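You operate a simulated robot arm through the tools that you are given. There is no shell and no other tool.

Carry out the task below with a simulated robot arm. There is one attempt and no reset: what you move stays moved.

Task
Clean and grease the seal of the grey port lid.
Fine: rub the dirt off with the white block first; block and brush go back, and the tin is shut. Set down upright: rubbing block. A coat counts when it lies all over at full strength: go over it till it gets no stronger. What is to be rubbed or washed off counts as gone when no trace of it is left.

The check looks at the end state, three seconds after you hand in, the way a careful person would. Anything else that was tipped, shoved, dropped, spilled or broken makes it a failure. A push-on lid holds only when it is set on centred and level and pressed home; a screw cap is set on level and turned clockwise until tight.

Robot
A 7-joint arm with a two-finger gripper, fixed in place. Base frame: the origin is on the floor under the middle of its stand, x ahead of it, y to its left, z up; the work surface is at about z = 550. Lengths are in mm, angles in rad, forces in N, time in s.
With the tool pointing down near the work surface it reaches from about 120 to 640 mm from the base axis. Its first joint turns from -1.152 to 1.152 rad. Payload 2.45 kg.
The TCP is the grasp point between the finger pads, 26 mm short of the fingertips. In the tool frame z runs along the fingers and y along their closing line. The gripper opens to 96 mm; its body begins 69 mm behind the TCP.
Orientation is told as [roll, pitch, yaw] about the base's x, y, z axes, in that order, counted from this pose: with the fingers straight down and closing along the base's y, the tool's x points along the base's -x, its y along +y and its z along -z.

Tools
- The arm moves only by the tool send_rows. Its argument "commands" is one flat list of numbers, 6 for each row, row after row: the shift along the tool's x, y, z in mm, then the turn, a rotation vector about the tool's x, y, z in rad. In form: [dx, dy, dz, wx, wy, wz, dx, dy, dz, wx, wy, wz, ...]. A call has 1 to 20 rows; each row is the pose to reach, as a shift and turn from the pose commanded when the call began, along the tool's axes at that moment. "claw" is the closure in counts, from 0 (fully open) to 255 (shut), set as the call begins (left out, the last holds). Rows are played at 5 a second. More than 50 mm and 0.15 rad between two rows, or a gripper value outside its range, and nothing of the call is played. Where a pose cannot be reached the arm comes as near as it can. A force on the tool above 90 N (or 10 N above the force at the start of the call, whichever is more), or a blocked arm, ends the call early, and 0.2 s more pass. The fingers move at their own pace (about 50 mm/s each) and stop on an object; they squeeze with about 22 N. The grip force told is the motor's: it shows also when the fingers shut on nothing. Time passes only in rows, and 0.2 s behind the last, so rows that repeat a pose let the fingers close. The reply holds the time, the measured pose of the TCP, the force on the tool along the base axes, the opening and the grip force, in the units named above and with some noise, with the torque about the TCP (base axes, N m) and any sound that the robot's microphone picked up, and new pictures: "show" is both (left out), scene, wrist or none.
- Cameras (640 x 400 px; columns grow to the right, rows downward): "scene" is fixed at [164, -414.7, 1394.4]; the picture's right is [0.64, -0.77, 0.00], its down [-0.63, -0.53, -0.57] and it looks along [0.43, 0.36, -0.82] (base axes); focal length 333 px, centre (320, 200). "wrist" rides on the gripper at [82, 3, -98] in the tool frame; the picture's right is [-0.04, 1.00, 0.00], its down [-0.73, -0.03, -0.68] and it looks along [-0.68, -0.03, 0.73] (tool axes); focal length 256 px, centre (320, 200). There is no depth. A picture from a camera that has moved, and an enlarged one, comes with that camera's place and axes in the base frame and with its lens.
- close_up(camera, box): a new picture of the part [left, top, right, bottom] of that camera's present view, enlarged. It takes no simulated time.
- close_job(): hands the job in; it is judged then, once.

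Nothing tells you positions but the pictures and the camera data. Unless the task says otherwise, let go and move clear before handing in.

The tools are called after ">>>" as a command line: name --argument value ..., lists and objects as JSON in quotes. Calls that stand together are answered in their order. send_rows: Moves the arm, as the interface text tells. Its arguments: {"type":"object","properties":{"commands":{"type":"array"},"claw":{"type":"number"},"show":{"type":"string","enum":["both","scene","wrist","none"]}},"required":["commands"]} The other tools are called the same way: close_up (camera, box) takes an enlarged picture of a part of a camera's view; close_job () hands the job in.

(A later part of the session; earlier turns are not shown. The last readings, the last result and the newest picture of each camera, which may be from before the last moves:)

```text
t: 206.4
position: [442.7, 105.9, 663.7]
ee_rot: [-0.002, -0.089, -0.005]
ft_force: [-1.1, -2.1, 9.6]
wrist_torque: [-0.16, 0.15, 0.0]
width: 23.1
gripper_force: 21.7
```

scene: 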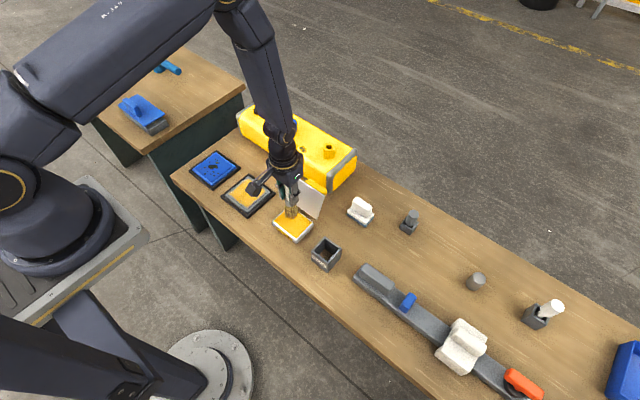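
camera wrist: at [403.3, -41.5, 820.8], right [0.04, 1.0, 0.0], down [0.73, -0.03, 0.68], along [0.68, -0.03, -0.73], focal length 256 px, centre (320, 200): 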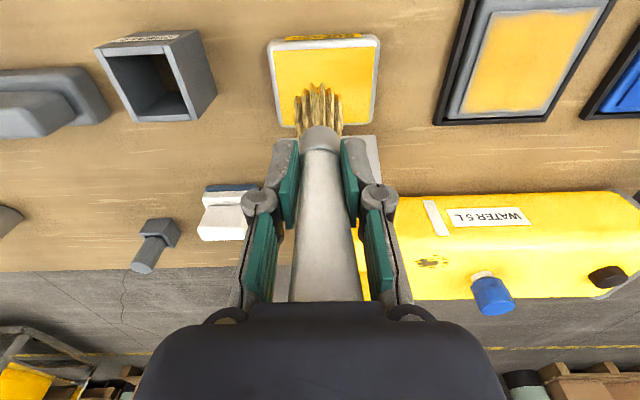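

>>> send_rows --commands '[0, -3, 0.1, 0, 0, 0, -8.1, -3, 0.85, 0, 0, 0, -16.2, -3, 1.58, 0, 0, 0, -24.2, -3, 2.3, 0, 0, 0, -32.3, -3, 3.03, 0, 0, 0, -40.4, -3, 3.76, 0, 0, 0, -48.5, -3, 4.5, 0, 0, 0, -56.6, -3, 5.22, 0, 0, 0, -64.6, -3, 5.95, 0, 0, 0, -72.7, -3, 6.7, 0, 0, 0]' --show "none"

```text
t: 208.6
position: [515.0, 101.8, 663.7]
ee_rot: [0.0, -0.089, -0.004]
ft_force: [0.1, 0.5, 0.4]
wrist_torque: [0.0, 0.01, -0.02]
width: 22.9
gripper_force: 21.4
```

>>> send_rows --commands '[0.05, 0, 0.6, 0, 0, 0, 0.05, 8, 0.65, 0, 0, 0, 0.05, 16, 0.65, 0, 0, 0, 0.05, 24, 0.7, 0, 0, 0, 0.05, 32, 0.7, 0, 0, 0, 0.05, 40, 0.75, 0, 0, 0, 0.05, 48, 0.75, 0, 0, 0, 0.05, 56, 0.8, 0, 0, 0, 0.05, 64, 0.8, 0, 0, 0, 0.05, 74, 0.8, 0, 0, 0]' --show "none"

```text
t: 210.8
position: [516.8, 176.1, 662.8]
ee_rot: [0.002, -0.09, -0.003]
ft_force: [-1.2, -3.9, 16.3]
wrist_torque: [-0.32, 0.14, -0.03]
width: 22.9
gripper_force: 22.2
```

>>> send_rows --commands '[8.1, 0, -0.74, 0, 0, 0, 16.2, 0, -1.48, 0, 0, 0, 24.2, 0, -2.22, 0, 0, 0, 32.3, 0, -2.96, 0, 0, 0, 40.4, 0, -3.7, 0, 0, 0, 48.5, 0, -4.44, 0, 0, 0, 56.6, 0, -5.18, 0, 0, 0, 64.6, 0, -5.92, 0, 0, 0, 72.7, 0, -6.66, 0, 0, 0]' --show "none"

>>> close_up --camera "scene" --box '[245, 170, 280, 195]'

```text
t: 212.8
position: [443.1, 178.0, 663.1]
ee_rot: [0.005, -0.095, -0.003]
ft_force: [5.7, 0.1, 20.0]
wrist_torque: [0.1, -0.55, -0.03]
width: 23.1
gripper_force: 21.5
```

```text
16.00 times, centred on (262, 182) of scene
camera zoom: at [163.8, -414.8, 1394.4], right [0.64, -0.77, 0.0], down [-0.63, -0.53, -0.57], along [0.44, 0.36, -0.82], focal length 5322 px, centre (1240, 480)
```

zoom: 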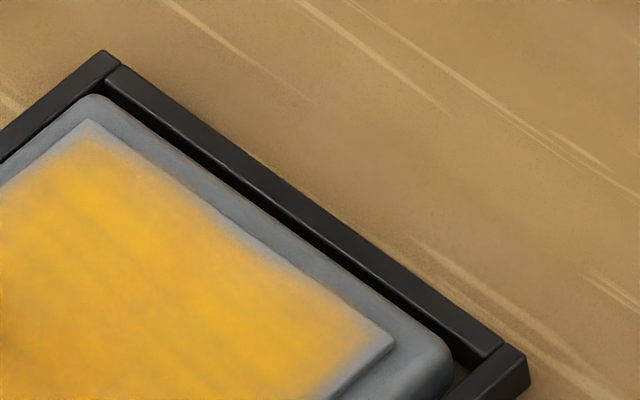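

The picture is identical before and after a firm pass, so the coat is at full strength. I'll close the lap along the near edge and then return the brush.

>>> send_rows --commands '[0, -8, 0, 0, 0, 0, 0, -16, 0, 0, 0, 0, 0, -25, 0, 0, 0, 0, 0, -34, 0, 0, 0, 0, 0, -43, 0, 0, 0, 0, 0, -52, 0, 0, 0, 0, 0, -61, 0, 0, 0, 0, 0, -70, 0, 0, 0, 0, 0, -75, 0, 0, 0, 0]' --show "none"

>>> send_rows --commands '[-1.5, 0, -20, 0, 0.04, 0, -3, -10, -50, 0, 0.09, 0, -10, -40, -80, 0, 0.09, 0, -10, -80, -90, 0, 0.09, 0, -10, -120, -90, 0, 0.09, 0, -10, -160, -90, 0, 0.09, 0, -10, -200, -90, 0, 0.09, 0, -10, -240, -90, 0, 0.09, 0, -10, -240, -90, 0, 0.09, 0]'

>>> close_up --camera "scene" --box '[218, 165, 278, 213]'

```text
t: 214.8
position: [441.8, 101.9, 662.7]
ee_rot: [0.001, -0.09, -0.002]
ft_force: [-0.3, 10.6, 34.5]
wrist_torque: [1.07, 0.16, 0.03]
width: 23.0
gripper_force: 22.5
```

```text
t: 216.8
position: [443.0, -141.5, 751.1]
ee_rot: [0.002, 0.001, -0.001]
ft_force: [0.3, 0.7, -1.1]
wrist_torque: [0.03, -0.01, 0.0]
width: 23.1
gripper_force: 21.8
camera wrist: at [362.8, -138.5, 848.4], right [0.04, 1.0, 0.0], down [0.73, -0.03, 0.68], along [0.68, -0.03, -0.74], focal length 256 px, centre (320, 200)
```

scene: 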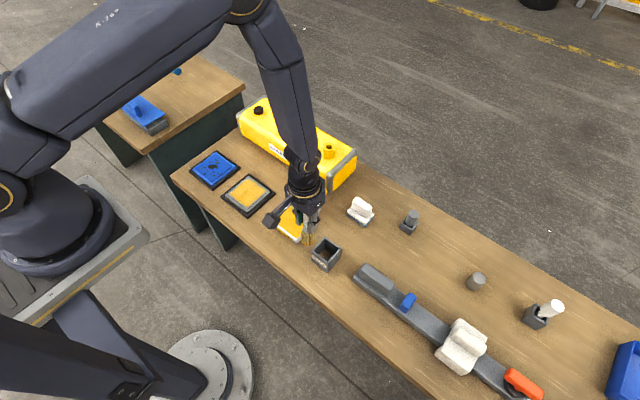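
wrist: 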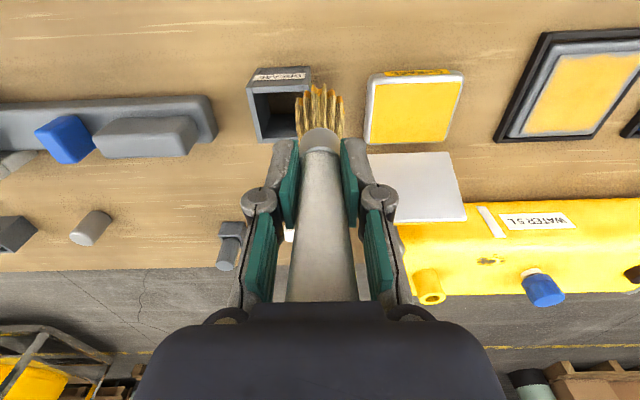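

```text
8.33 times, centred on (248, 189) of scene
camera zoom: at [164.0, -414.8, 1394.4], right [0.64, -0.77, 0.0], down [-0.63, -0.53, -0.57], along [0.43, 0.36, -0.82], focal length 2772 px, centre (920, 292)
```

zoom: 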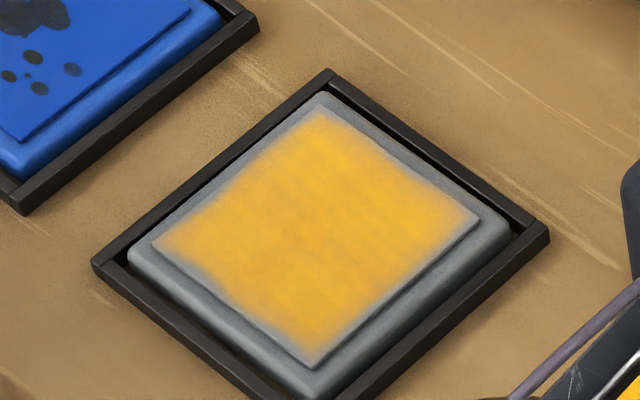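

I have a clear view of the seal now, so I'll zoom in on each edge to compare the rims.

>>> close_up --camera "scene" --box '[228, 170, 252, 190]'

>>> close_up --camera "scene" --box '[244, 188, 268, 208]'

>>> close_up --camera "scene" --box '[228, 188, 252, 208]'

>>> close_up --camera "wrist" --box '[500, 20, 640, 150]'

```text
16.00 times, centred on (240, 180) of scene
camera zoom: at [164.0, -414.8, 1394.4], right [0.64, -0.77, 0.0], down [-0.63, -0.53, -0.57], along [0.43, 0.36, -0.82], focal length 5322 px, centre (1600, 520)
```

zoom: 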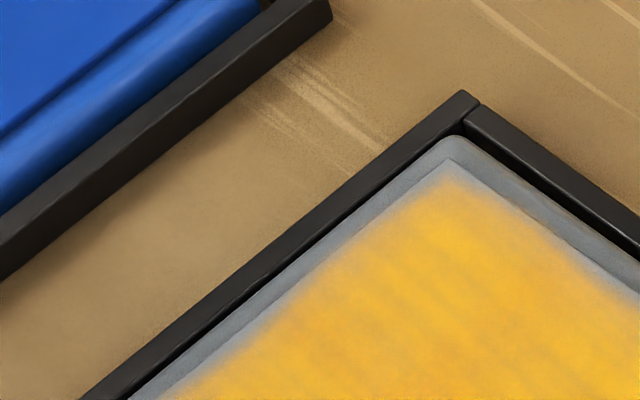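

```text
16.00 times, centred on (256, 198) of scene
camera zoom: at [164.0, -414.8, 1394.4], right [0.64, -0.77, 0.0], down [-0.63, -0.53, -0.57], along [0.43, 0.36, -0.82], focal length 5322 px, centre (1344, 232)
```

zoom: 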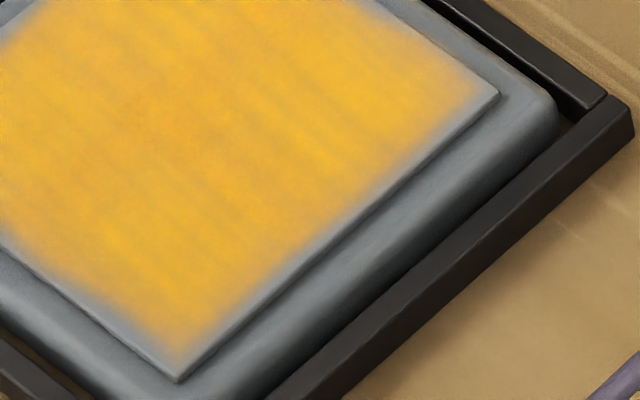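

```text
16.00 times, centred on (240, 198) of scene
camera zoom: at [164.0, -414.8, 1394.4], right [0.64, -0.77, 0.0], down [-0.63, -0.53, -0.57], along [0.43, 0.36, -0.82], focal length 5322 px, centre (1600, 232)
```

zoom: 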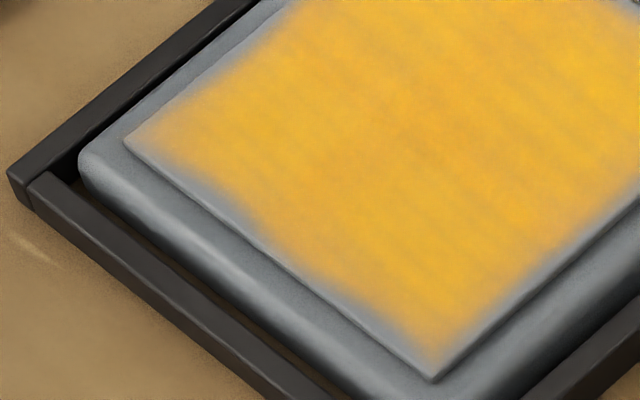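

```text
3.08 times, centred on (570, 85) of wrist
camera zoom: at [362.8, -138.5, 848.4], right [0.04, 1.0, 0.0], down [0.73, -0.03, 0.68], along [0.68, -0.03, -0.74], focal length 788 px, centre (-449, 554)
```

zoom: 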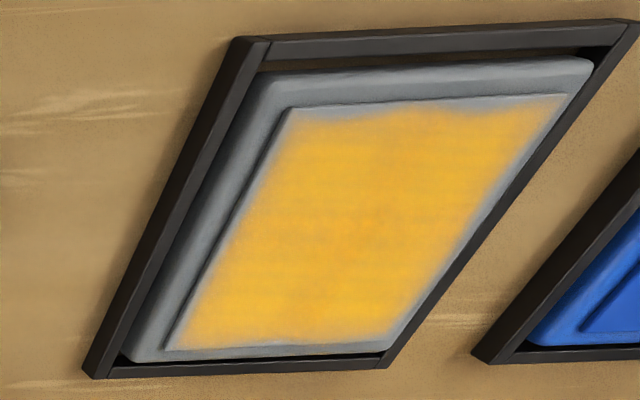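

The rim shape matches what it was right after the very first lanes and has not changed under any pass since, so the coat is saturated. Next I'll check how the brush sits in the grip before returning it to its holder.

>>> close_up --camera "scene" --box '[270, 180, 350, 280]'

>>> close_up --camera "wrist" --box '[220, 50, 420, 310]'

```text
4.00 times, centred on (310, 230) of scene
camera zoom: at [164.0, -414.8, 1394.4], right [0.64, -0.77, 0.0], down [-0.63, -0.53, -0.57], along [0.43, 0.36, -0.82], focal length 1330 px, centre (360, 80)
```

zoom: 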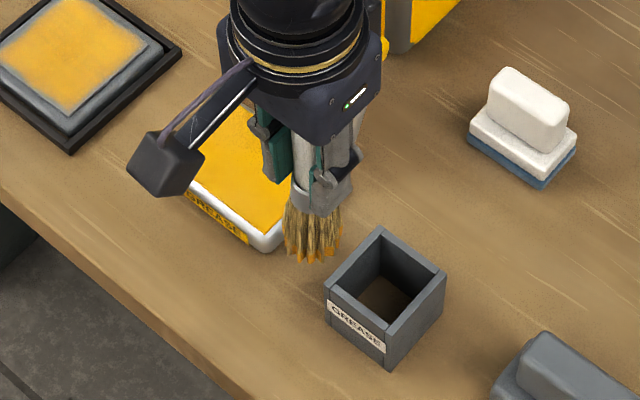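

```text
1.54 times, centred on (320, 180) of wrist
camera zoom: at [362.8, -138.5, 848.4], right [0.04, 1.0, 0.0], down [0.73, -0.03, 0.68], along [0.68, -0.03, -0.74], focal length 394 px, centre (320, 231)
```

zoom: 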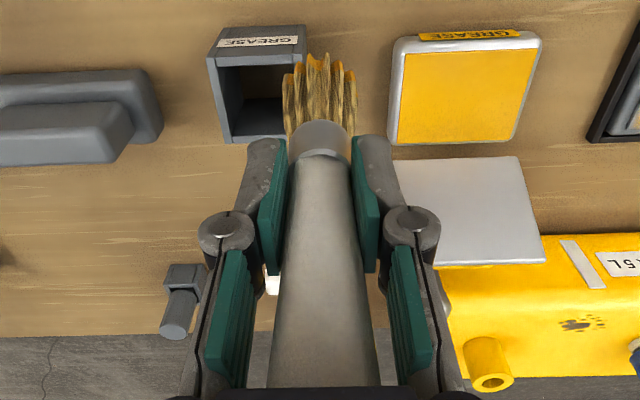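

The brush leans about 5° in the grip, so I'll pitch the tool by −0.09 to make it upright. Next I'll move above the holder centre, about (471,-180), and check alignment.

>>> send_rows --commands '[-14, -19, 0, 0, -0.045, 0, -28, -38.5, 0, 0, -0.09, 0, -28, -38.5, 15, 0, -0.09, 0, -28, -38.5, 15, 0, -0.09, 0]'

>>> close_up --camera "scene" --box '[280, 180, 370, 280]'

>>> close_up --camera "wrist" --box '[240, 20, 400, 150]'

```text
t: 217.8
position: [471.5, -176.3, 739.1]
ee_rot: [-0.001, -0.09, -0.005]
ft_force: [-1.0, -0.2, -0.5]
wrist_torque: [-0.01, -0.03, 0.02]
width: 22.8
gripper_force: 22.3
camera wrist: at [382.3, -174.0, 827.6], right [0.04, 1.0, 0.0], down [0.67, -0.03, 0.74], along [0.74, -0.03, -0.67], focal length 256 px, centre (320, 200)
```

scene: 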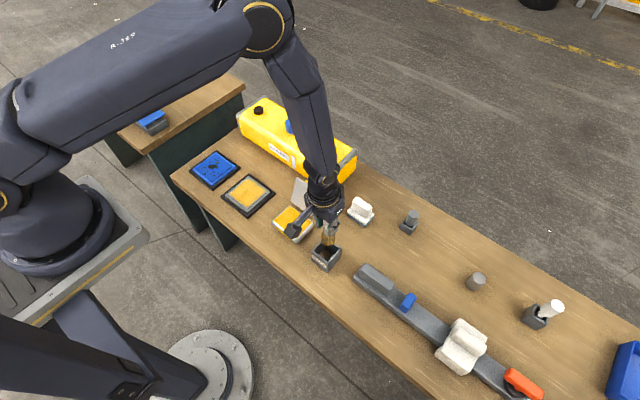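
wrist: 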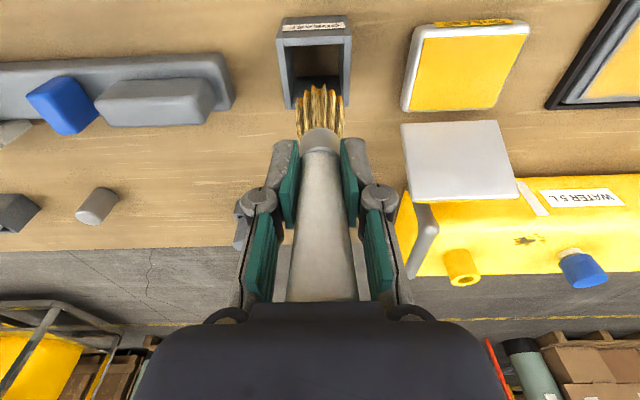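

```text
4.00 times, centred on (325, 230) of scene
camera zoom: at [164.0, -414.7, 1394.4], right [0.64, -0.77, 0.0], down [-0.63, -0.53, -0.57], along [0.43, 0.36, -0.82], focal length 1330 px, centre (300, 80)
```

zoom: 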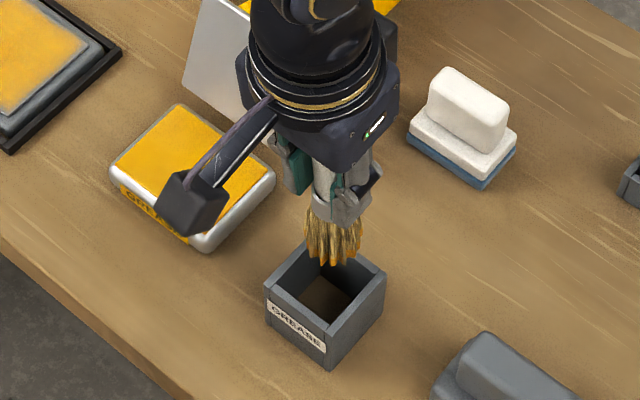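

```text
3.08 times, centred on (320, 85) of wrist
camera zoom: at [382.3, -174.0, 827.6], right [0.04, 1.0, 0.0], down [0.67, -0.03, 0.74], along [0.74, -0.03, -0.67], focal length 788 px, centre (320, 554)
```

zoom: 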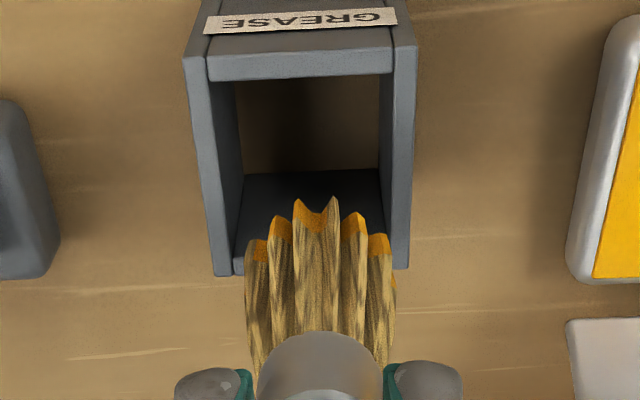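

>>> close_up --camera "scene" --box '[305, 215, 355, 275]'

>>> close_up --camera "wrist" --box '[280, 80, 360, 160]'

```text
6.67 times, centred on (330, 245) of scene
camera zoom: at [164.0, -414.7, 1394.4], right [0.64, -0.77, 0.0], down [-0.63, -0.53, -0.57], along [0.43, 0.36, -0.82], focal length 2217 px, centre (253, -100)
```

zoom: 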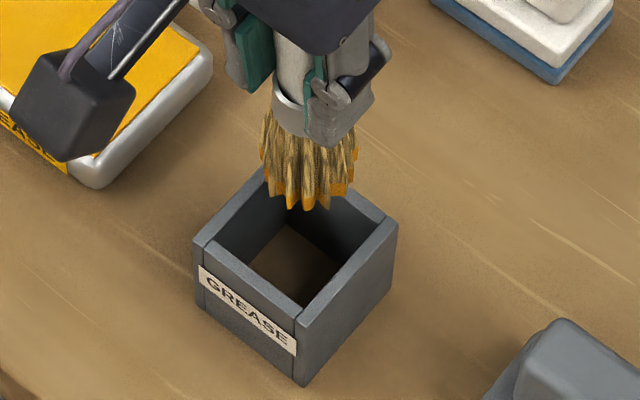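

```text
5.00 times, centred on (320, 120) of wrist
camera zoom: at [382.3, -174.0, 827.6], right [0.04, 1.0, 0.0], down [0.67, -0.03, 0.74], along [0.74, -0.03, -0.67], focal length 1280 px, centre (320, 600)
```

zoom: 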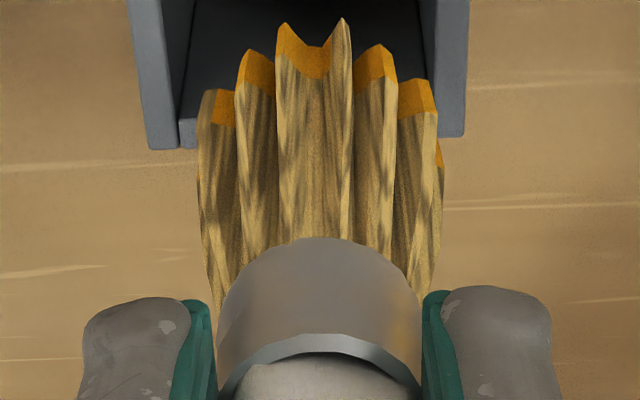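

I estimate the tips at about (475,-178) and the holder centre at (470.6,-181). I'll relax the pitch to −0.05 (which swings the tips back) and shift −4 mm in y, then lower to just above the rim.

>>> send_rows --commands '[0, -2, 0, 0, 0.02, 0, 0, -4, 0, 0, 0.04, 0, -1, -4, 15, 0, 0.04, 0, -1, -4, 20, 0, 0.04, 0, -1, -4, 20, 0, 0.04, 0]' --show "none"

>>> close_up --camera "scene" --box '[305, 215, 355, 275]'

>>> close_up --camera "wrist" --box '[240, 20, 400, 150]'

```text
t: 219.0
position: [473.8, -181.1, 718.0]
ee_rot: [0.001, -0.048, -0.003]
ft_force: [-0.7, -0.4, -0.5]
wrist_torque: [0.0, 0.0, 0.03]
width: 22.6
gripper_force: 21.6
```

```text
6.67 times, centred on (330, 245) of scene
camera zoom: at [164.1, -414.7, 1394.4], right [0.64, -0.77, 0.0], down [-0.63, -0.53, -0.57], along [0.43, 0.36, -0.82], focal length 2217 px, centre (253, -100)
```

zoom: 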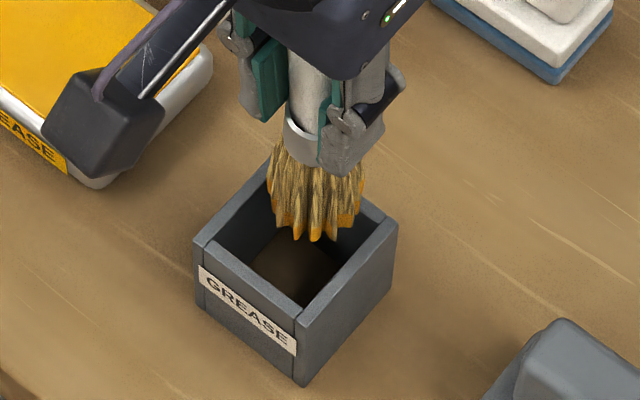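

```text
3.08 times, centred on (320, 85) of wrist
camera zoom: at [389.0, -178.3, 811.6], right [0.04, 1.0, 0.0], down [0.7, -0.03, 0.71], along [0.71, -0.03, -0.7], focal length 788 px, centre (320, 554)
```

zoom: 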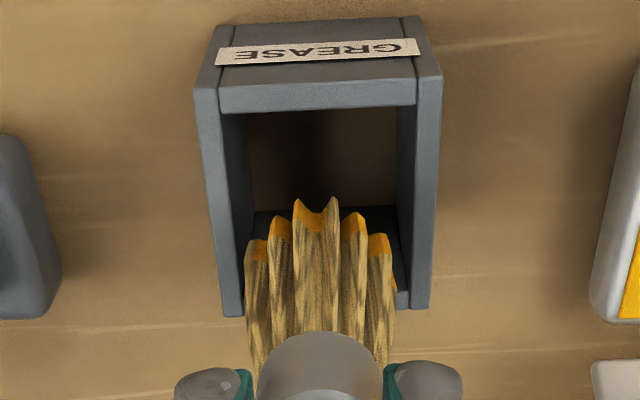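

Both cameras say the tips sit about 8 mm too far in x, because the brush follows the tool axis. I'll return to vertical and centre the TCP over the holder at x≈470.

>>> send_rows --commands '[2, 0, 0, 0, 0.025, 0, 4, 0, 0, 0, 0.048, 0, 4, 0, 0, 0, 0.048, 0]' --show "none"

>>> close_up --camera "scene" --box '[305, 215, 355, 275]'

>>> close_up --camera "wrist" --box '[240, 20, 400, 150]'

```text
t: 219.8
position: [470.4, -180.3, 717.7]
ee_rot: [0.003, 0.001, -0.005]
ft_force: [0.5, 0.2, -0.4]
wrist_torque: [-0.04, 0.01, -0.02]
width: 22.9
gripper_force: 22.2
```

```text
6.67 times, centred on (330, 245) of scene
camera zoom: at [164.1, -414.7, 1394.4], right [0.64, -0.77, 0.0], down [-0.63, -0.53, -0.57], along [0.43, 0.36, -0.82], focal length 2217 px, centre (253, -100)
```

zoom: 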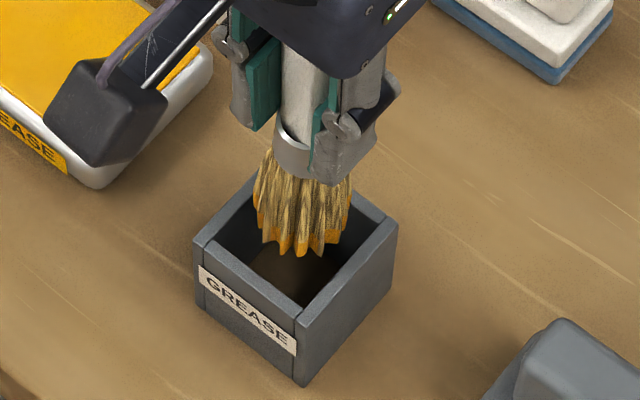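

```text
3.08 times, centred on (320, 85) of wrist
camera zoom: at [389.9, -178.3, 815.4], right [0.04, 1.0, 0.0], down [0.73, -0.03, 0.68], along [0.68, -0.03, -0.73], focal length 788 px, centre (320, 554)
```

zoom: 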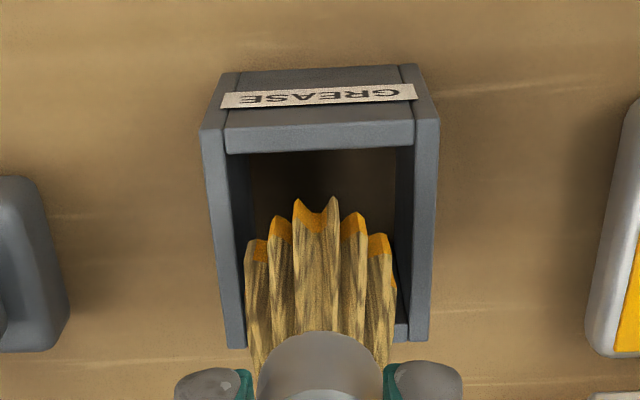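

The brush is now centred over the opening. I'll lower it in stages while watching the force.

>>> send_rows --commands '[1, 1, 8, 0, 0, 0, 1, 1, 16, 0, 0, 0, 1, 1, 24, 0, 0, 0, 1, 1, 24, 0, 0, 0]' --show "none"

>>> close_up --camera "scene" --box '[305, 215, 355, 275]'

>>> close_up --camera "wrist" --box '[240, 20, 400, 150]'

```text
t: 220.8
position: [468.9, -179.4, 694.9]
ee_rot: [-0.001, 0.001, -0.004]
ft_force: [-0.8, 0.7, -1.0]
wrist_torque: [0.0, -0.02, 0.04]
width: 22.7
gripper_force: 21.8
```

```text
6.67 times, centred on (330, 245) of scene
camera zoom: at [164.1, -414.7, 1394.4], right [0.64, -0.77, 0.0], down [-0.63, -0.53, -0.57], along [0.43, 0.36, -0.82], focal length 2217 px, centre (253, -100)
```

zoom: 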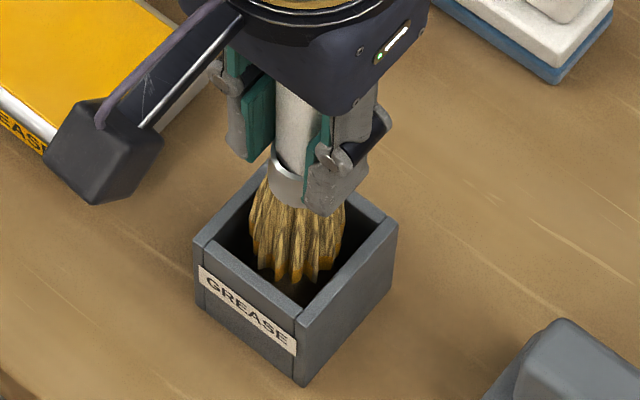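

```text
3.08 times, centred on (320, 85) of wrist
camera zoom: at [388.4, -177.1, 792.2], right [0.04, 1.0, 0.0], down [0.73, -0.03, 0.68], along [0.68, -0.03, -0.73], focal length 788 px, centre (320, 554)
```

zoom: 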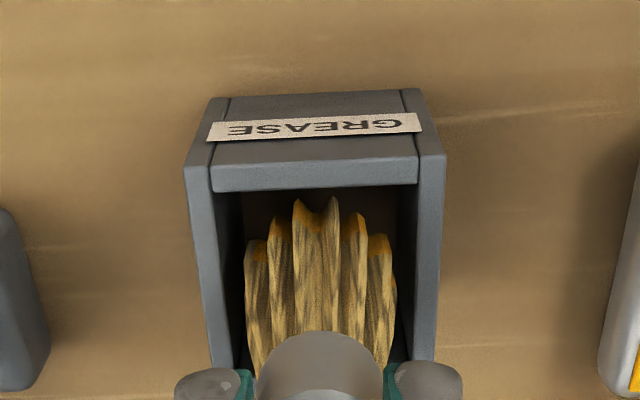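

>>> send_rows --commands '[0, 0, 8, 0, 0, 0, 0, 0, 16, 0, 0, 0, 0, 0, 24, 0, 0, 0, 0, 0, 32, 0, 0, 0, 0, 0, 32, 0, 0, 0]' --show "none"

>>> close_up --camera "scene" --box '[305, 205, 355, 265]'

>>> close_up --camera "wrist" --box '[240, 20, 400, 150]'

```text
t: 222.0
position: [471.0, -179.9, 661.9]
ee_rot: [0.0, 0.0, -0.004]
ft_force: [-0.1, 0.3, -1.1]
wrist_torque: [0.01, -0.02, 0.01]
width: 22.9
gripper_force: 22.1
```

```text
6.67 times, centred on (330, 235) of scene
camera zoom: at [164.1, -414.7, 1394.4], right [0.64, -0.77, 0.0], down [-0.63, -0.53, -0.57], along [0.43, 0.36, -0.82], focal length 2217 px, centre (253, -33)
```

zoom: 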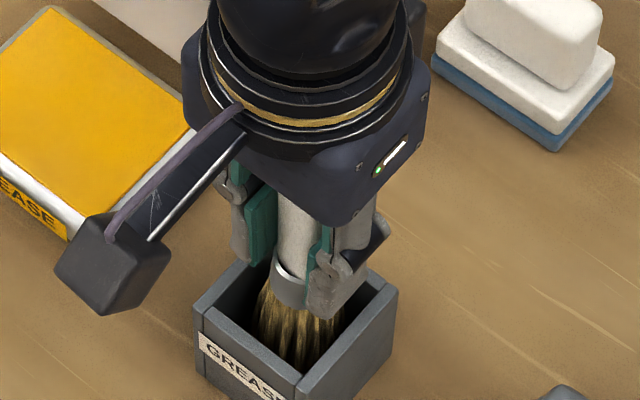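

```text
3.08 times, centred on (320, 85) of wrist
camera zoom: at [390.1, -177.2, 759.8], right [0.04, 1.0, 0.0], down [0.73, -0.03, 0.68], along [0.68, -0.03, -0.73], focal length 788 px, centre (320, 554)
```

zoom: 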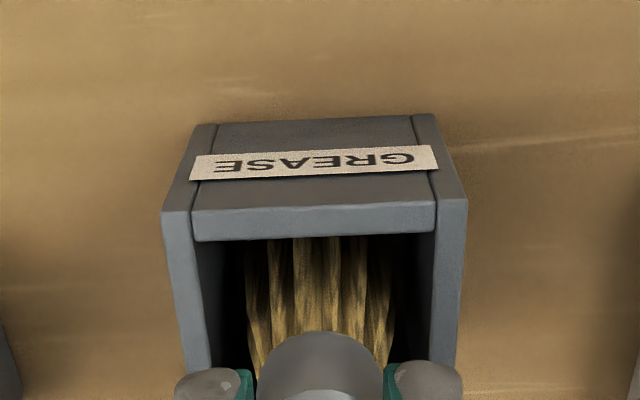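

>>> send_rows --commands '[0, 0, 3, 0, 0, 0, 0, 0, 6, 0, 0, 0, 0, 0, 6, 0, 0, 0]' --show "none"

>>> send_rows --commands '[0, 0, 1, 0, 0, 0, 0, 0, 2, 0, 0, 0, 0, 0, 2, 0, 0, 0]' --show "none"

```text
t: 222.8
position: [470.7, -180.2, 657.0]
ee_rot: [0.0, 0.001, -0.004]
ft_force: [-0.8, 0.4, 0.1]
wrist_torque: [0.0, 0.01, -0.01]
width: 23.2
gripper_force: 21.8
```

```text
t: 223.6
position: [470.6, -181.1, 655.4]
ee_rot: [0.001, 0.001, -0.003]
ft_force: [1.6, 0.1, -0.6]
wrist_torque: [0.01, -0.02, 0.01]
width: 23.0
gripper_force: 21.7
```

>>> send_rows --commands '[0, 0, 1, 0, 0, 0, 0, 0, 2, 0, 0, 0, 0, 0, 2, 0, 0, 0]' --show "none"

>>> send_rows --commands '[0, 0, 1, 0, 0, 0, 0, 0, 1, 0, 0, 0]' --show "none"

```text
t: 224.4
position: [468.2, -180.5, 653.3]
ee_rot: [0.001, 0.0, -0.003]
ft_force: [0.6, 0.4, -1.6]
wrist_torque: [0.0, 0.02, -0.03]
width: 22.8
gripper_force: 22.6
```

```text
t: 225.0
position: [469.2, -181.3, 652.1]
ee_rot: [0.003, 0.0, -0.004]
ft_force: [-0.8, -0.8, -1.2]
wrist_torque: [-0.04, 0.01, -0.01]
width: 22.7
gripper_force: 21.5
```

>>> send_rows --commands '[0, 0, 1, 0, 0, 0, 0, 0, 1, 0, 0, 0]' --show "none"

>>> send_rows --commands '[0, 0, 1, 0, 0, 0, 0, 0, 1, 0, 0, 0]' --show "none"

```text
t: 225.6
position: [469.4, -180.9, 651.1]
ee_rot: [0.002, -0.001, -0.002]
ft_force: [-0.2, 0.0, -0.5]
wrist_torque: [0.02, -0.02, 0.0]
width: 22.8
gripper_force: 21.8
```

```text
t: 226.2
position: [469.0, -179.4, 649.3]
ee_rot: [0.001, -0.001, -0.002]
ft_force: [0.4, 0.2, -1.2]
wrist_torque: [-0.01, 0.03, 0.02]
width: 23.0
gripper_force: 21.7
```

>>> send_rows --commands '[0, 0, 1, 0, 0, 0, 0, 0, 1, 0, 0, 0]' --show "none"

>>> close_up --camera "scene" --box '[295, 195, 365, 280]'

```text
t: 226.8
position: [469.5, -180.9, 647.7]
ee_rot: [0.002, 0.001, -0.002]
ft_force: [0.6, 0.0, -1.0]
wrist_torque: [0.0, -0.02, -0.02]
width: 22.8
gripper_force: 21.8
```

```text
4.71 times, centred on (330, 238) of scene
camera zoom: at [164.1, -414.7, 1394.4], right [0.64, -0.77, 0.0], down [-0.63, -0.53, -0.57], along [0.43, 0.36, -0.82], focal length 1565 px, centre (273, 24)
```

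zoom: 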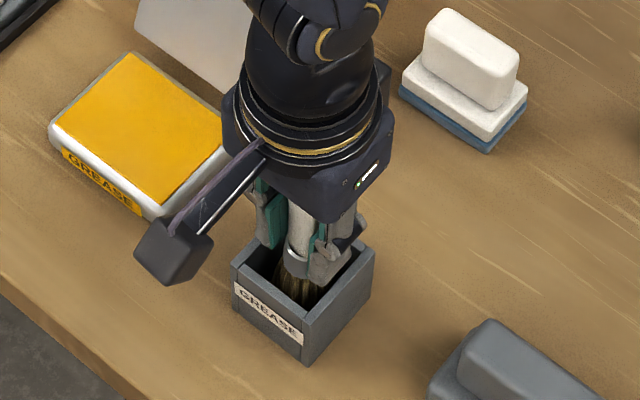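

>>> send_rows --commands '[0, 0, 1, 0, 0, 0, 0, 0, 1, 0, 0, 0]' --show "none"

>>> send_rows --commands '[0, 0, 1, 0, 0, 0, 0, 0, 1, 0, 0, 0]' --show "none"

```text
t: 227.4
position: [468.1, -180.1, 648.0]
ee_rot: [0.0, -0.003, -0.006]
ft_force: [-1.2, 0.2, 2.7]
wrist_torque: [0.02, -0.03, 0.0]
width: 22.9
gripper_force: 21.8
```

```text
t: 228.0
position: [469.7, -179.9, 646.2]
ee_rot: [0.0, -0.002, -0.005]
ft_force: [-6.0, 1.0, 28.0]
wrist_torque: [0.13, 0.23, 0.02]
width: 22.9
gripper_force: 21.7
```

The bristles have reached the holder floor. I'll ease off 1 mm, open the fingers, and check that the brush stands.

>>> send_rows --commands '[0, 0, -0.9, 0, 0, 0, 0, 0, -0.9, 0, 0, 0]' --show "none"

>>> send_rows --commands '[0, 0, 0, 0, 0, 0, 0, 0, 0, 0, 0, 0, 0, 0, 0, 0, 0, 0, 0, 0, 0, 0, 0, 0, 0, 0, 0, 0, 0, 0]' --claw 0

>>> close_up --camera "wrist" --box '[180, 0, 460, 240]'

>>> close_up --camera "scene" --box '[295, 195, 365, 280]'

```text
t: 228.6
position: [468.6, -180.2, 647.5]
ee_rot: [0.001, -0.002, -0.003]
ft_force: [1.2, -2.0, 3.9]
wrist_torque: [-0.2, -0.11, -0.04]
width: 22.9
gripper_force: 22.2
```

```text
t: 229.8
position: [470.4, -179.9, 646.3]
ee_rot: [0.004, -0.001, -0.003]
ft_force: [-0.4, -0.7, -0.8]
wrist_torque: [0.0, 0.0, -0.05]
width: 96.0
gripper_force: 0.1
camera wrist: at [388.8, -177.2, 744.6], right [0.04, 1.0, 0.0], down [0.73, -0.03, 0.68], along [0.68, -0.03, -0.73], focal length 256 px, centre (320, 200)
```

scene: 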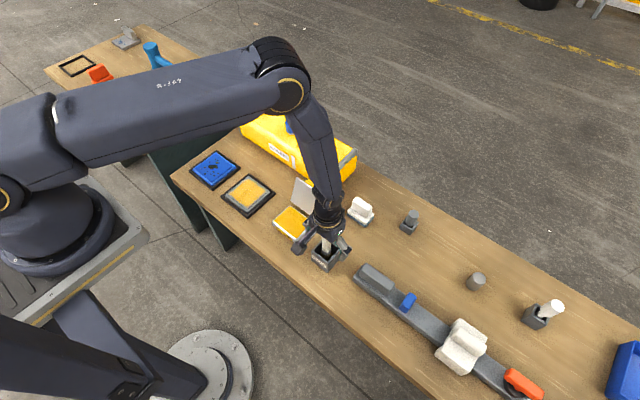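
wrist: 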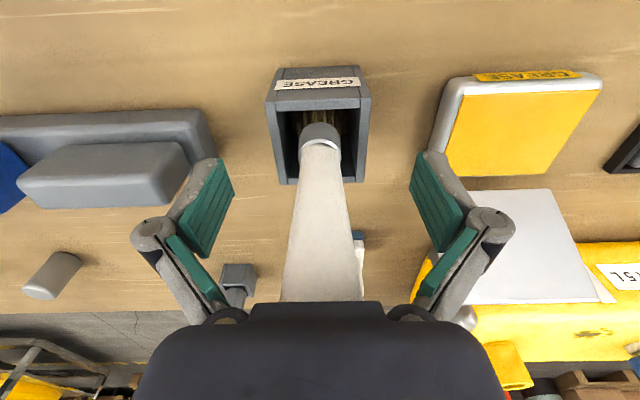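

```text
1.67 times, centred on (320, 120) of wrist
camera zoom: at [388.8, -177.2, 744.6], right [0.04, 1.0, 0.0], down [0.73, -0.03, 0.68], along [0.68, -0.03, -0.73], focal length 427 px, centre (320, 333)
```

zoom: 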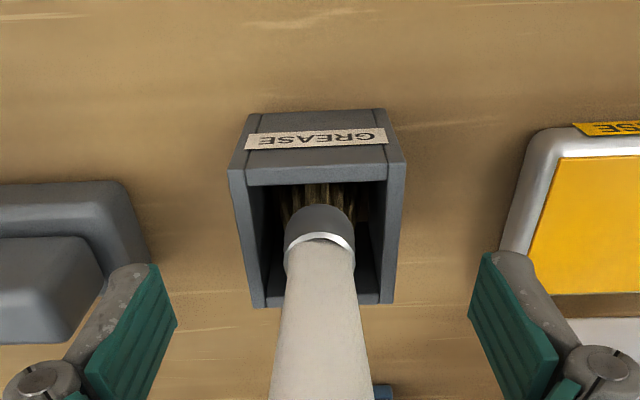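

```text
4.71 times, centred on (330, 238) of scene
camera zoom: at [164.0, -414.7, 1394.4], right [0.64, -0.77, 0.0], down [-0.63, -0.53, -0.57], along [0.43, 0.36, -0.82], focal length 1565 px, centre (273, 24)
```

zoom: 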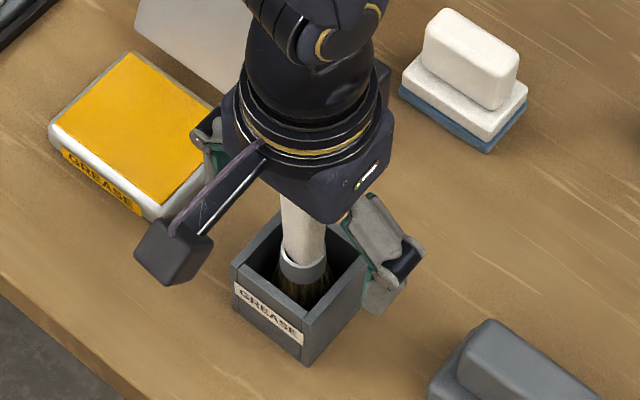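

The brush stands in its holder. I'll lift straight up and clear of it.

>>> send_rows --commands '[0, 0, -15, 0, 0, 0, 0, 0, -40, 0, 0, 0, 0, 0, -80, 0, 0, 0, 0, 0, -120, 0, 0, 0, 0, 0, -150, 0, 0, 0, 0, 0, -150, 0, 0, 0]'

>>> close_up --camera "scene" --box '[280, 180, 400, 275]'

>>> close_up --camera "wrist" --box '[180, 0, 460, 240]'

```text
t: 231.2
position: [468.9, -178.9, 796.7]
ee_rot: [0.003, 0.0, -0.004]
ft_force: [-0.4, 0.5, -0.9]
wrist_torque: [-0.02, 0.01, -0.01]
width: 96.1
gripper_force: 0.2
camera wrist: at [388.1, -176.8, 893.7], right [0.04, 1.0, 0.0], down [0.73, -0.03, 0.68], along [0.68, -0.03, -0.73], focal length 256 px, centre (320, 200)
```

scene: 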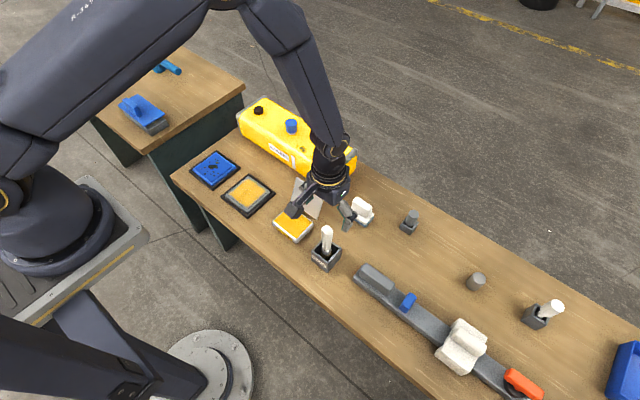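
wrist: 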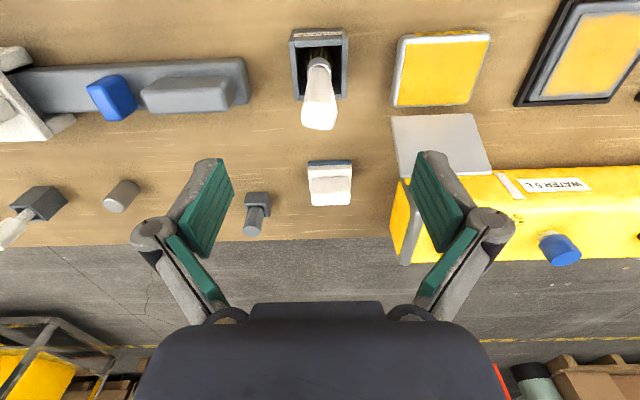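

```text
4.21 times, centred on (340, 228) of scene
camera zoom: at [164.0, -414.7, 1394.4], right [0.64, -0.77, 0.0], down [-0.63, -0.53, -0.57], along [0.43, 0.36, -0.82], focal length 1400 px, centre (236, 84)
```

zoom: 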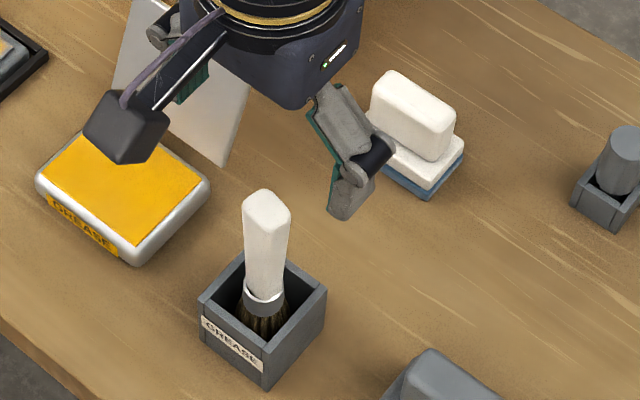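

```text
1.67 times, centred on (320, 120) of wrist
camera zoom: at [388.1, -176.8, 893.7], right [0.04, 1.0, 0.0], down [0.73, -0.03, 0.68], along [0.68, -0.03, -0.73], focal length 427 px, centre (320, 333)
```

zoom: 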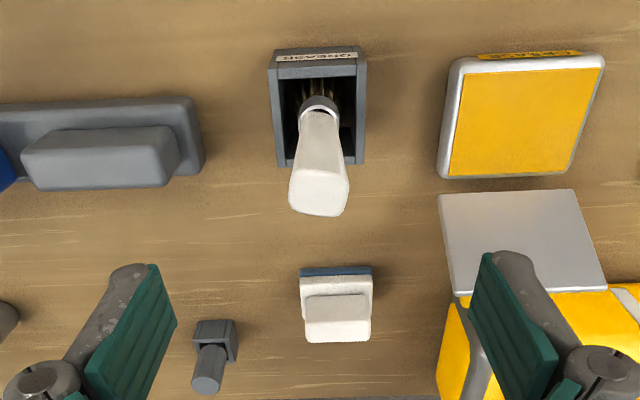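

The brush is back upright and the block looks fine. Before closing the tin, I'll take one good look at the coat from above the seal.

>>> send_rows --commands '[9, 40, 0, 0, 0, 0, 18, 80, 0, 0, 0, 0, 27, 120, 0, 0, 0, 0, 36, 160, 0, 0, 0, 0, 45, 200, 0, 0, 0, 0, 54, 240, 0, 0, 0, 0, 63, 280, 0, 0, 0, 0, 70, 317, 0, 0, 0, 0, 70, 317, 0, 0, 0, 0]'

>>> close_up --camera "wrist" --box '[270, 70, 380, 170]'

>>> close_up --camera "scene" --box '[218, 165, 278, 213]'

```text
t: 233.2
position: [399.1, 136.6, 797.6]
ee_rot: [0.002, 0.0, -0.003]
ft_force: [0.4, 0.4, 0.5]
wrist_torque: [0.03, 0.01, 0.05]
width: 96.0
gripper_force: 0.0
camera wrist: at [318.3, 139.1, 895.7], right [0.04, 1.0, 0.0], down [0.73, -0.03, 0.68], along [0.68, -0.03, -0.73], focal length 256 px, centre (320, 200)
```

scene: 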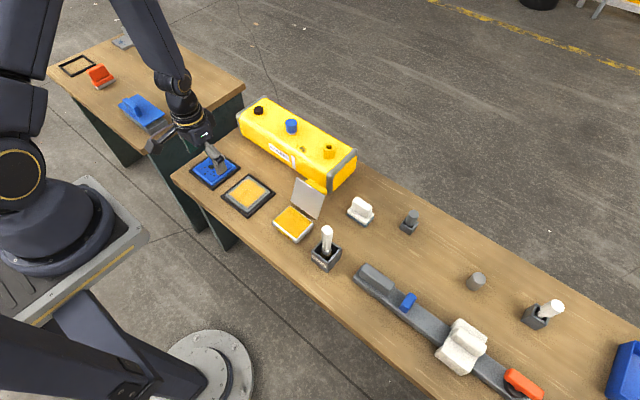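
wrist: 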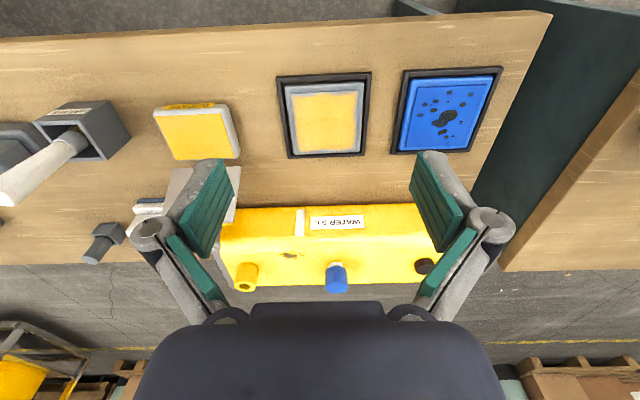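

```text
4.00 times, centred on (325, 120) of wrist
camera zoom: at [318.3, 139.1, 895.7], right [0.04, 1.0, 0.0], down [0.73, -0.03, 0.68], along [0.68, -0.03, -0.73], focal length 1024 px, centre (300, 520)
```

zoom: 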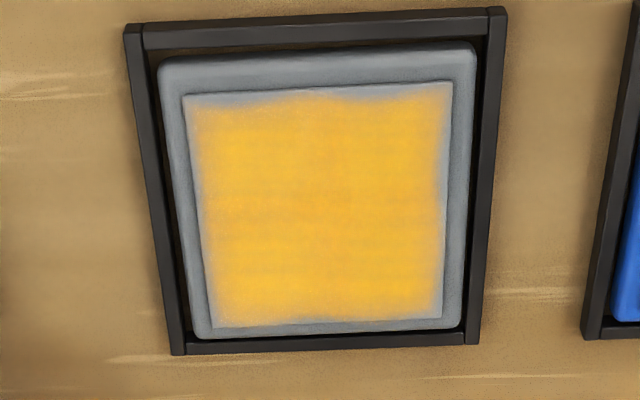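

```text
8.33 times, centred on (248, 189) of scene
camera zoom: at [164.1, -414.7, 1394.4], right [0.64, -0.77, 0.0], down [-0.63, -0.53, -0.57], along [0.43, 0.36, -0.82], focal length 2772 px, centre (920, 292)
```

zoom: 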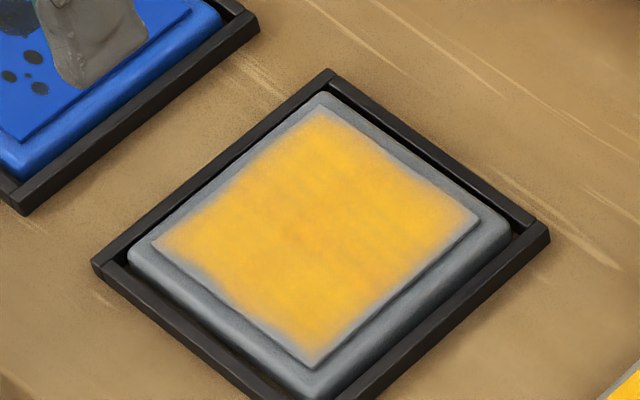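

The coat covers the panel and has stopped changing. Next is the tin lid, so I'll look closely at it and its hinge.

>>> close_up --camera "scene" --box '[265, 165, 345, 250]'

>>> close_up --camera "wrist" --box '[100, 80, 270, 240]'

```text
4.71 times, centred on (305, 208) of scene
camera zoom: at [164.1, -414.7, 1394.4], right [0.64, -0.77, 0.0], down [-0.63, -0.53, -0.57], along [0.43, 0.36, -0.82], focal length 1565 px, centre (391, 165)
```

zoom: 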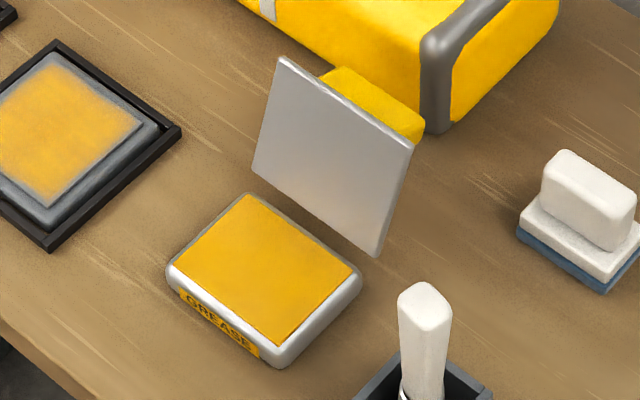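

```text
2.50 times, centred on (185, 160) of wrist
camera zoom: at [318.3, 139.1, 895.7], right [0.04, 1.0, 0.0], down [0.73, -0.03, 0.68], along [0.68, -0.03, -0.73], focal length 640 px, centre (658, 300)
```

zoom: 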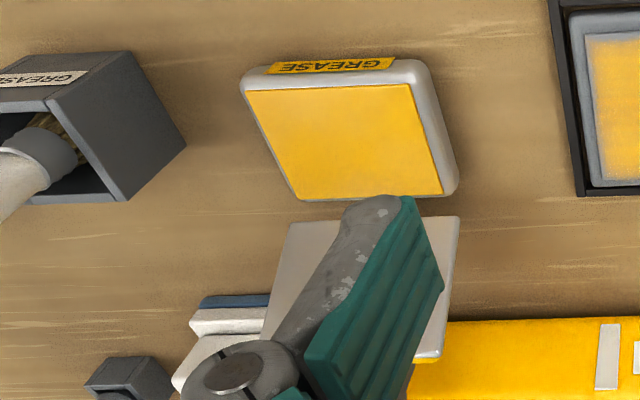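

I'll move the wrist camera closer, in front of the tin, to measure the lid plate and its hinge properly.

>>> send_rows --commands '[-4, -36, 20, 0, 0, 0, -8, -72, 40, 0, 0, 0, -12, -108, 60, 0, 0, 0, -16, -144, 80, 0, 0, 0, -20, -180, 97, 0, 0, 0, -20, -180, 97, 0, 0, 0]' --show "wrist"

>>> close_up --camera "wrist" --box '[220, 60, 420, 260]'

```text
t: 234.6
position: [419.9, -41.4, 701.8]
ee_rot: [0.002, 0.001, -0.002]
ft_force: [0.0, 0.8, -0.1]
wrist_torque: [0.01, 0.02, 0.03]
width: 95.9
gripper_force: 0.0
camera wrist: at [339.5, -39.5, 799.6], right [0.04, 1.0, 0.0], down [0.73, -0.03, 0.68], along [0.68, -0.03, -0.73], focal length 256 px, centre (320, 200)
```

wrist: 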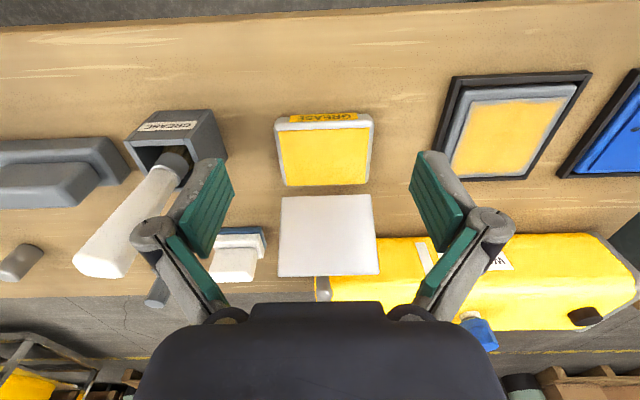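

```text
2.00 times, centred on (320, 160) of wrist
camera zoom: at [339.5, -39.5, 799.6], right [0.04, 1.0, 0.0], down [0.73, -0.03, 0.68], along [0.68, -0.03, -0.73], focal length 512 px, centre (320, 280)
```

zoom: 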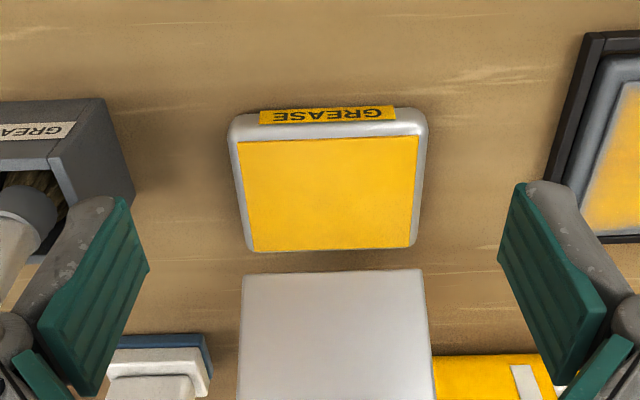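

The tin is about 73×92 mm, centred near (485,-41). The lid plate leans back behind it, top edge near (568, z 665). I'll close the fingers, fly over, and come down behind the plate to push it shut.

>>> send_rows --commands '[0, 0, -35, 0, 0, 0, 0, 0, -70, 0, 0, 0, 0, 0, -105, 0, 0, 0, -40, -4, -110, 0, 0, 0, -80, -8, -110, 0, 0, 0, -120, -12, -110, 0, 0, 0, -160, -16, -110, 0, 0, 0, -188, -19, -110, 0, 0, 0, -188, -19, -110, 0, 0, 0]' --claw 255

>>> close_up --camera "scene" --box '[260, 100, 400, 250]'

>>> close_up --camera "wrist" --box '[220, 0, 420, 200]'

```text
t: 236.6
position: [605.4, -62.3, 810.0]
ee_rot: [0.002, 0.0, -0.003]
ft_force: [0.0, 0.5, -0.3]
wrist_torque: [0.03, -0.01, -0.04]
width: 0.0
gripper_force: 21.7
camera wrist: at [526.4, -59.6, 907.7], right [0.04, 1.0, 0.0], down [0.73, -0.03, 0.68], along [0.68, -0.03, -0.73], focal length 256 px, centre (320, 200)
```

scene: 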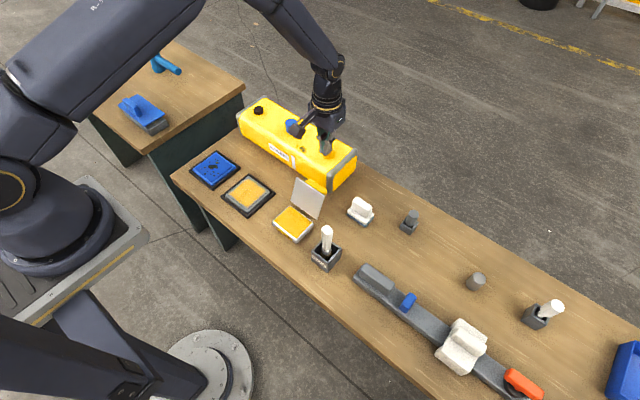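
wrist: 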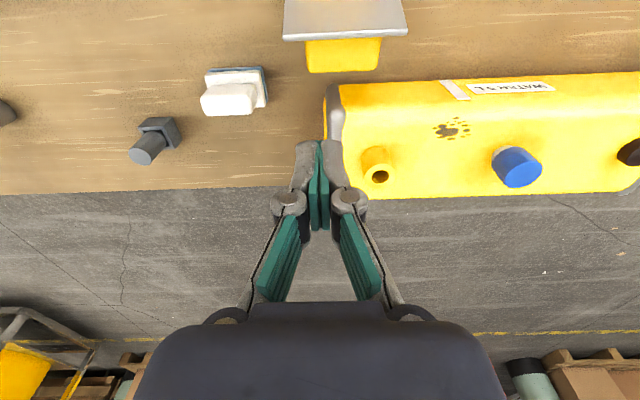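

```text
2.67 times, centred on (330, 175) of scene
camera zoom: at [164.1, -414.7, 1394.4], right [0.64, -0.77, 0.0], down [-0.63, -0.53, -0.57], along [0.43, 0.36, -0.82], focal length 887 px, centre (293, 267)
```

zoom: 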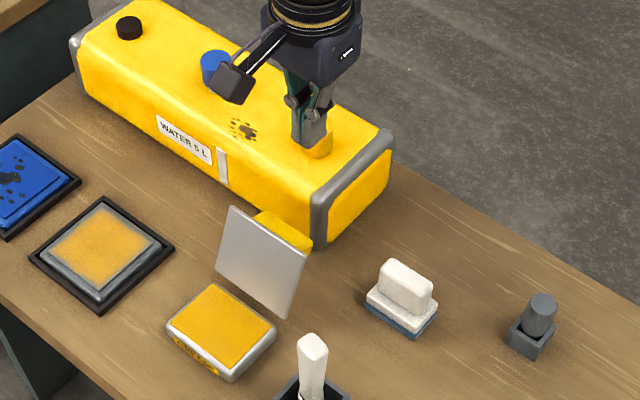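

```text
2.00 times, centred on (320, 100) of wrist
camera zoom: at [526.4, -59.6, 907.7], right [0.04, 1.0, 0.0], down [0.73, -0.03, 0.68], along [0.68, -0.03, -0.73], focal length 512 px, centre (320, 400)
```

zoom: 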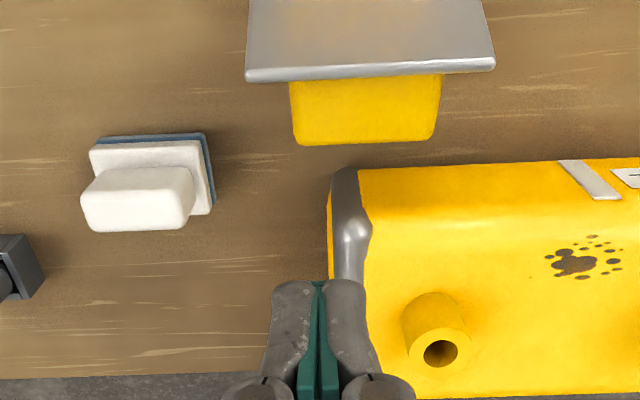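

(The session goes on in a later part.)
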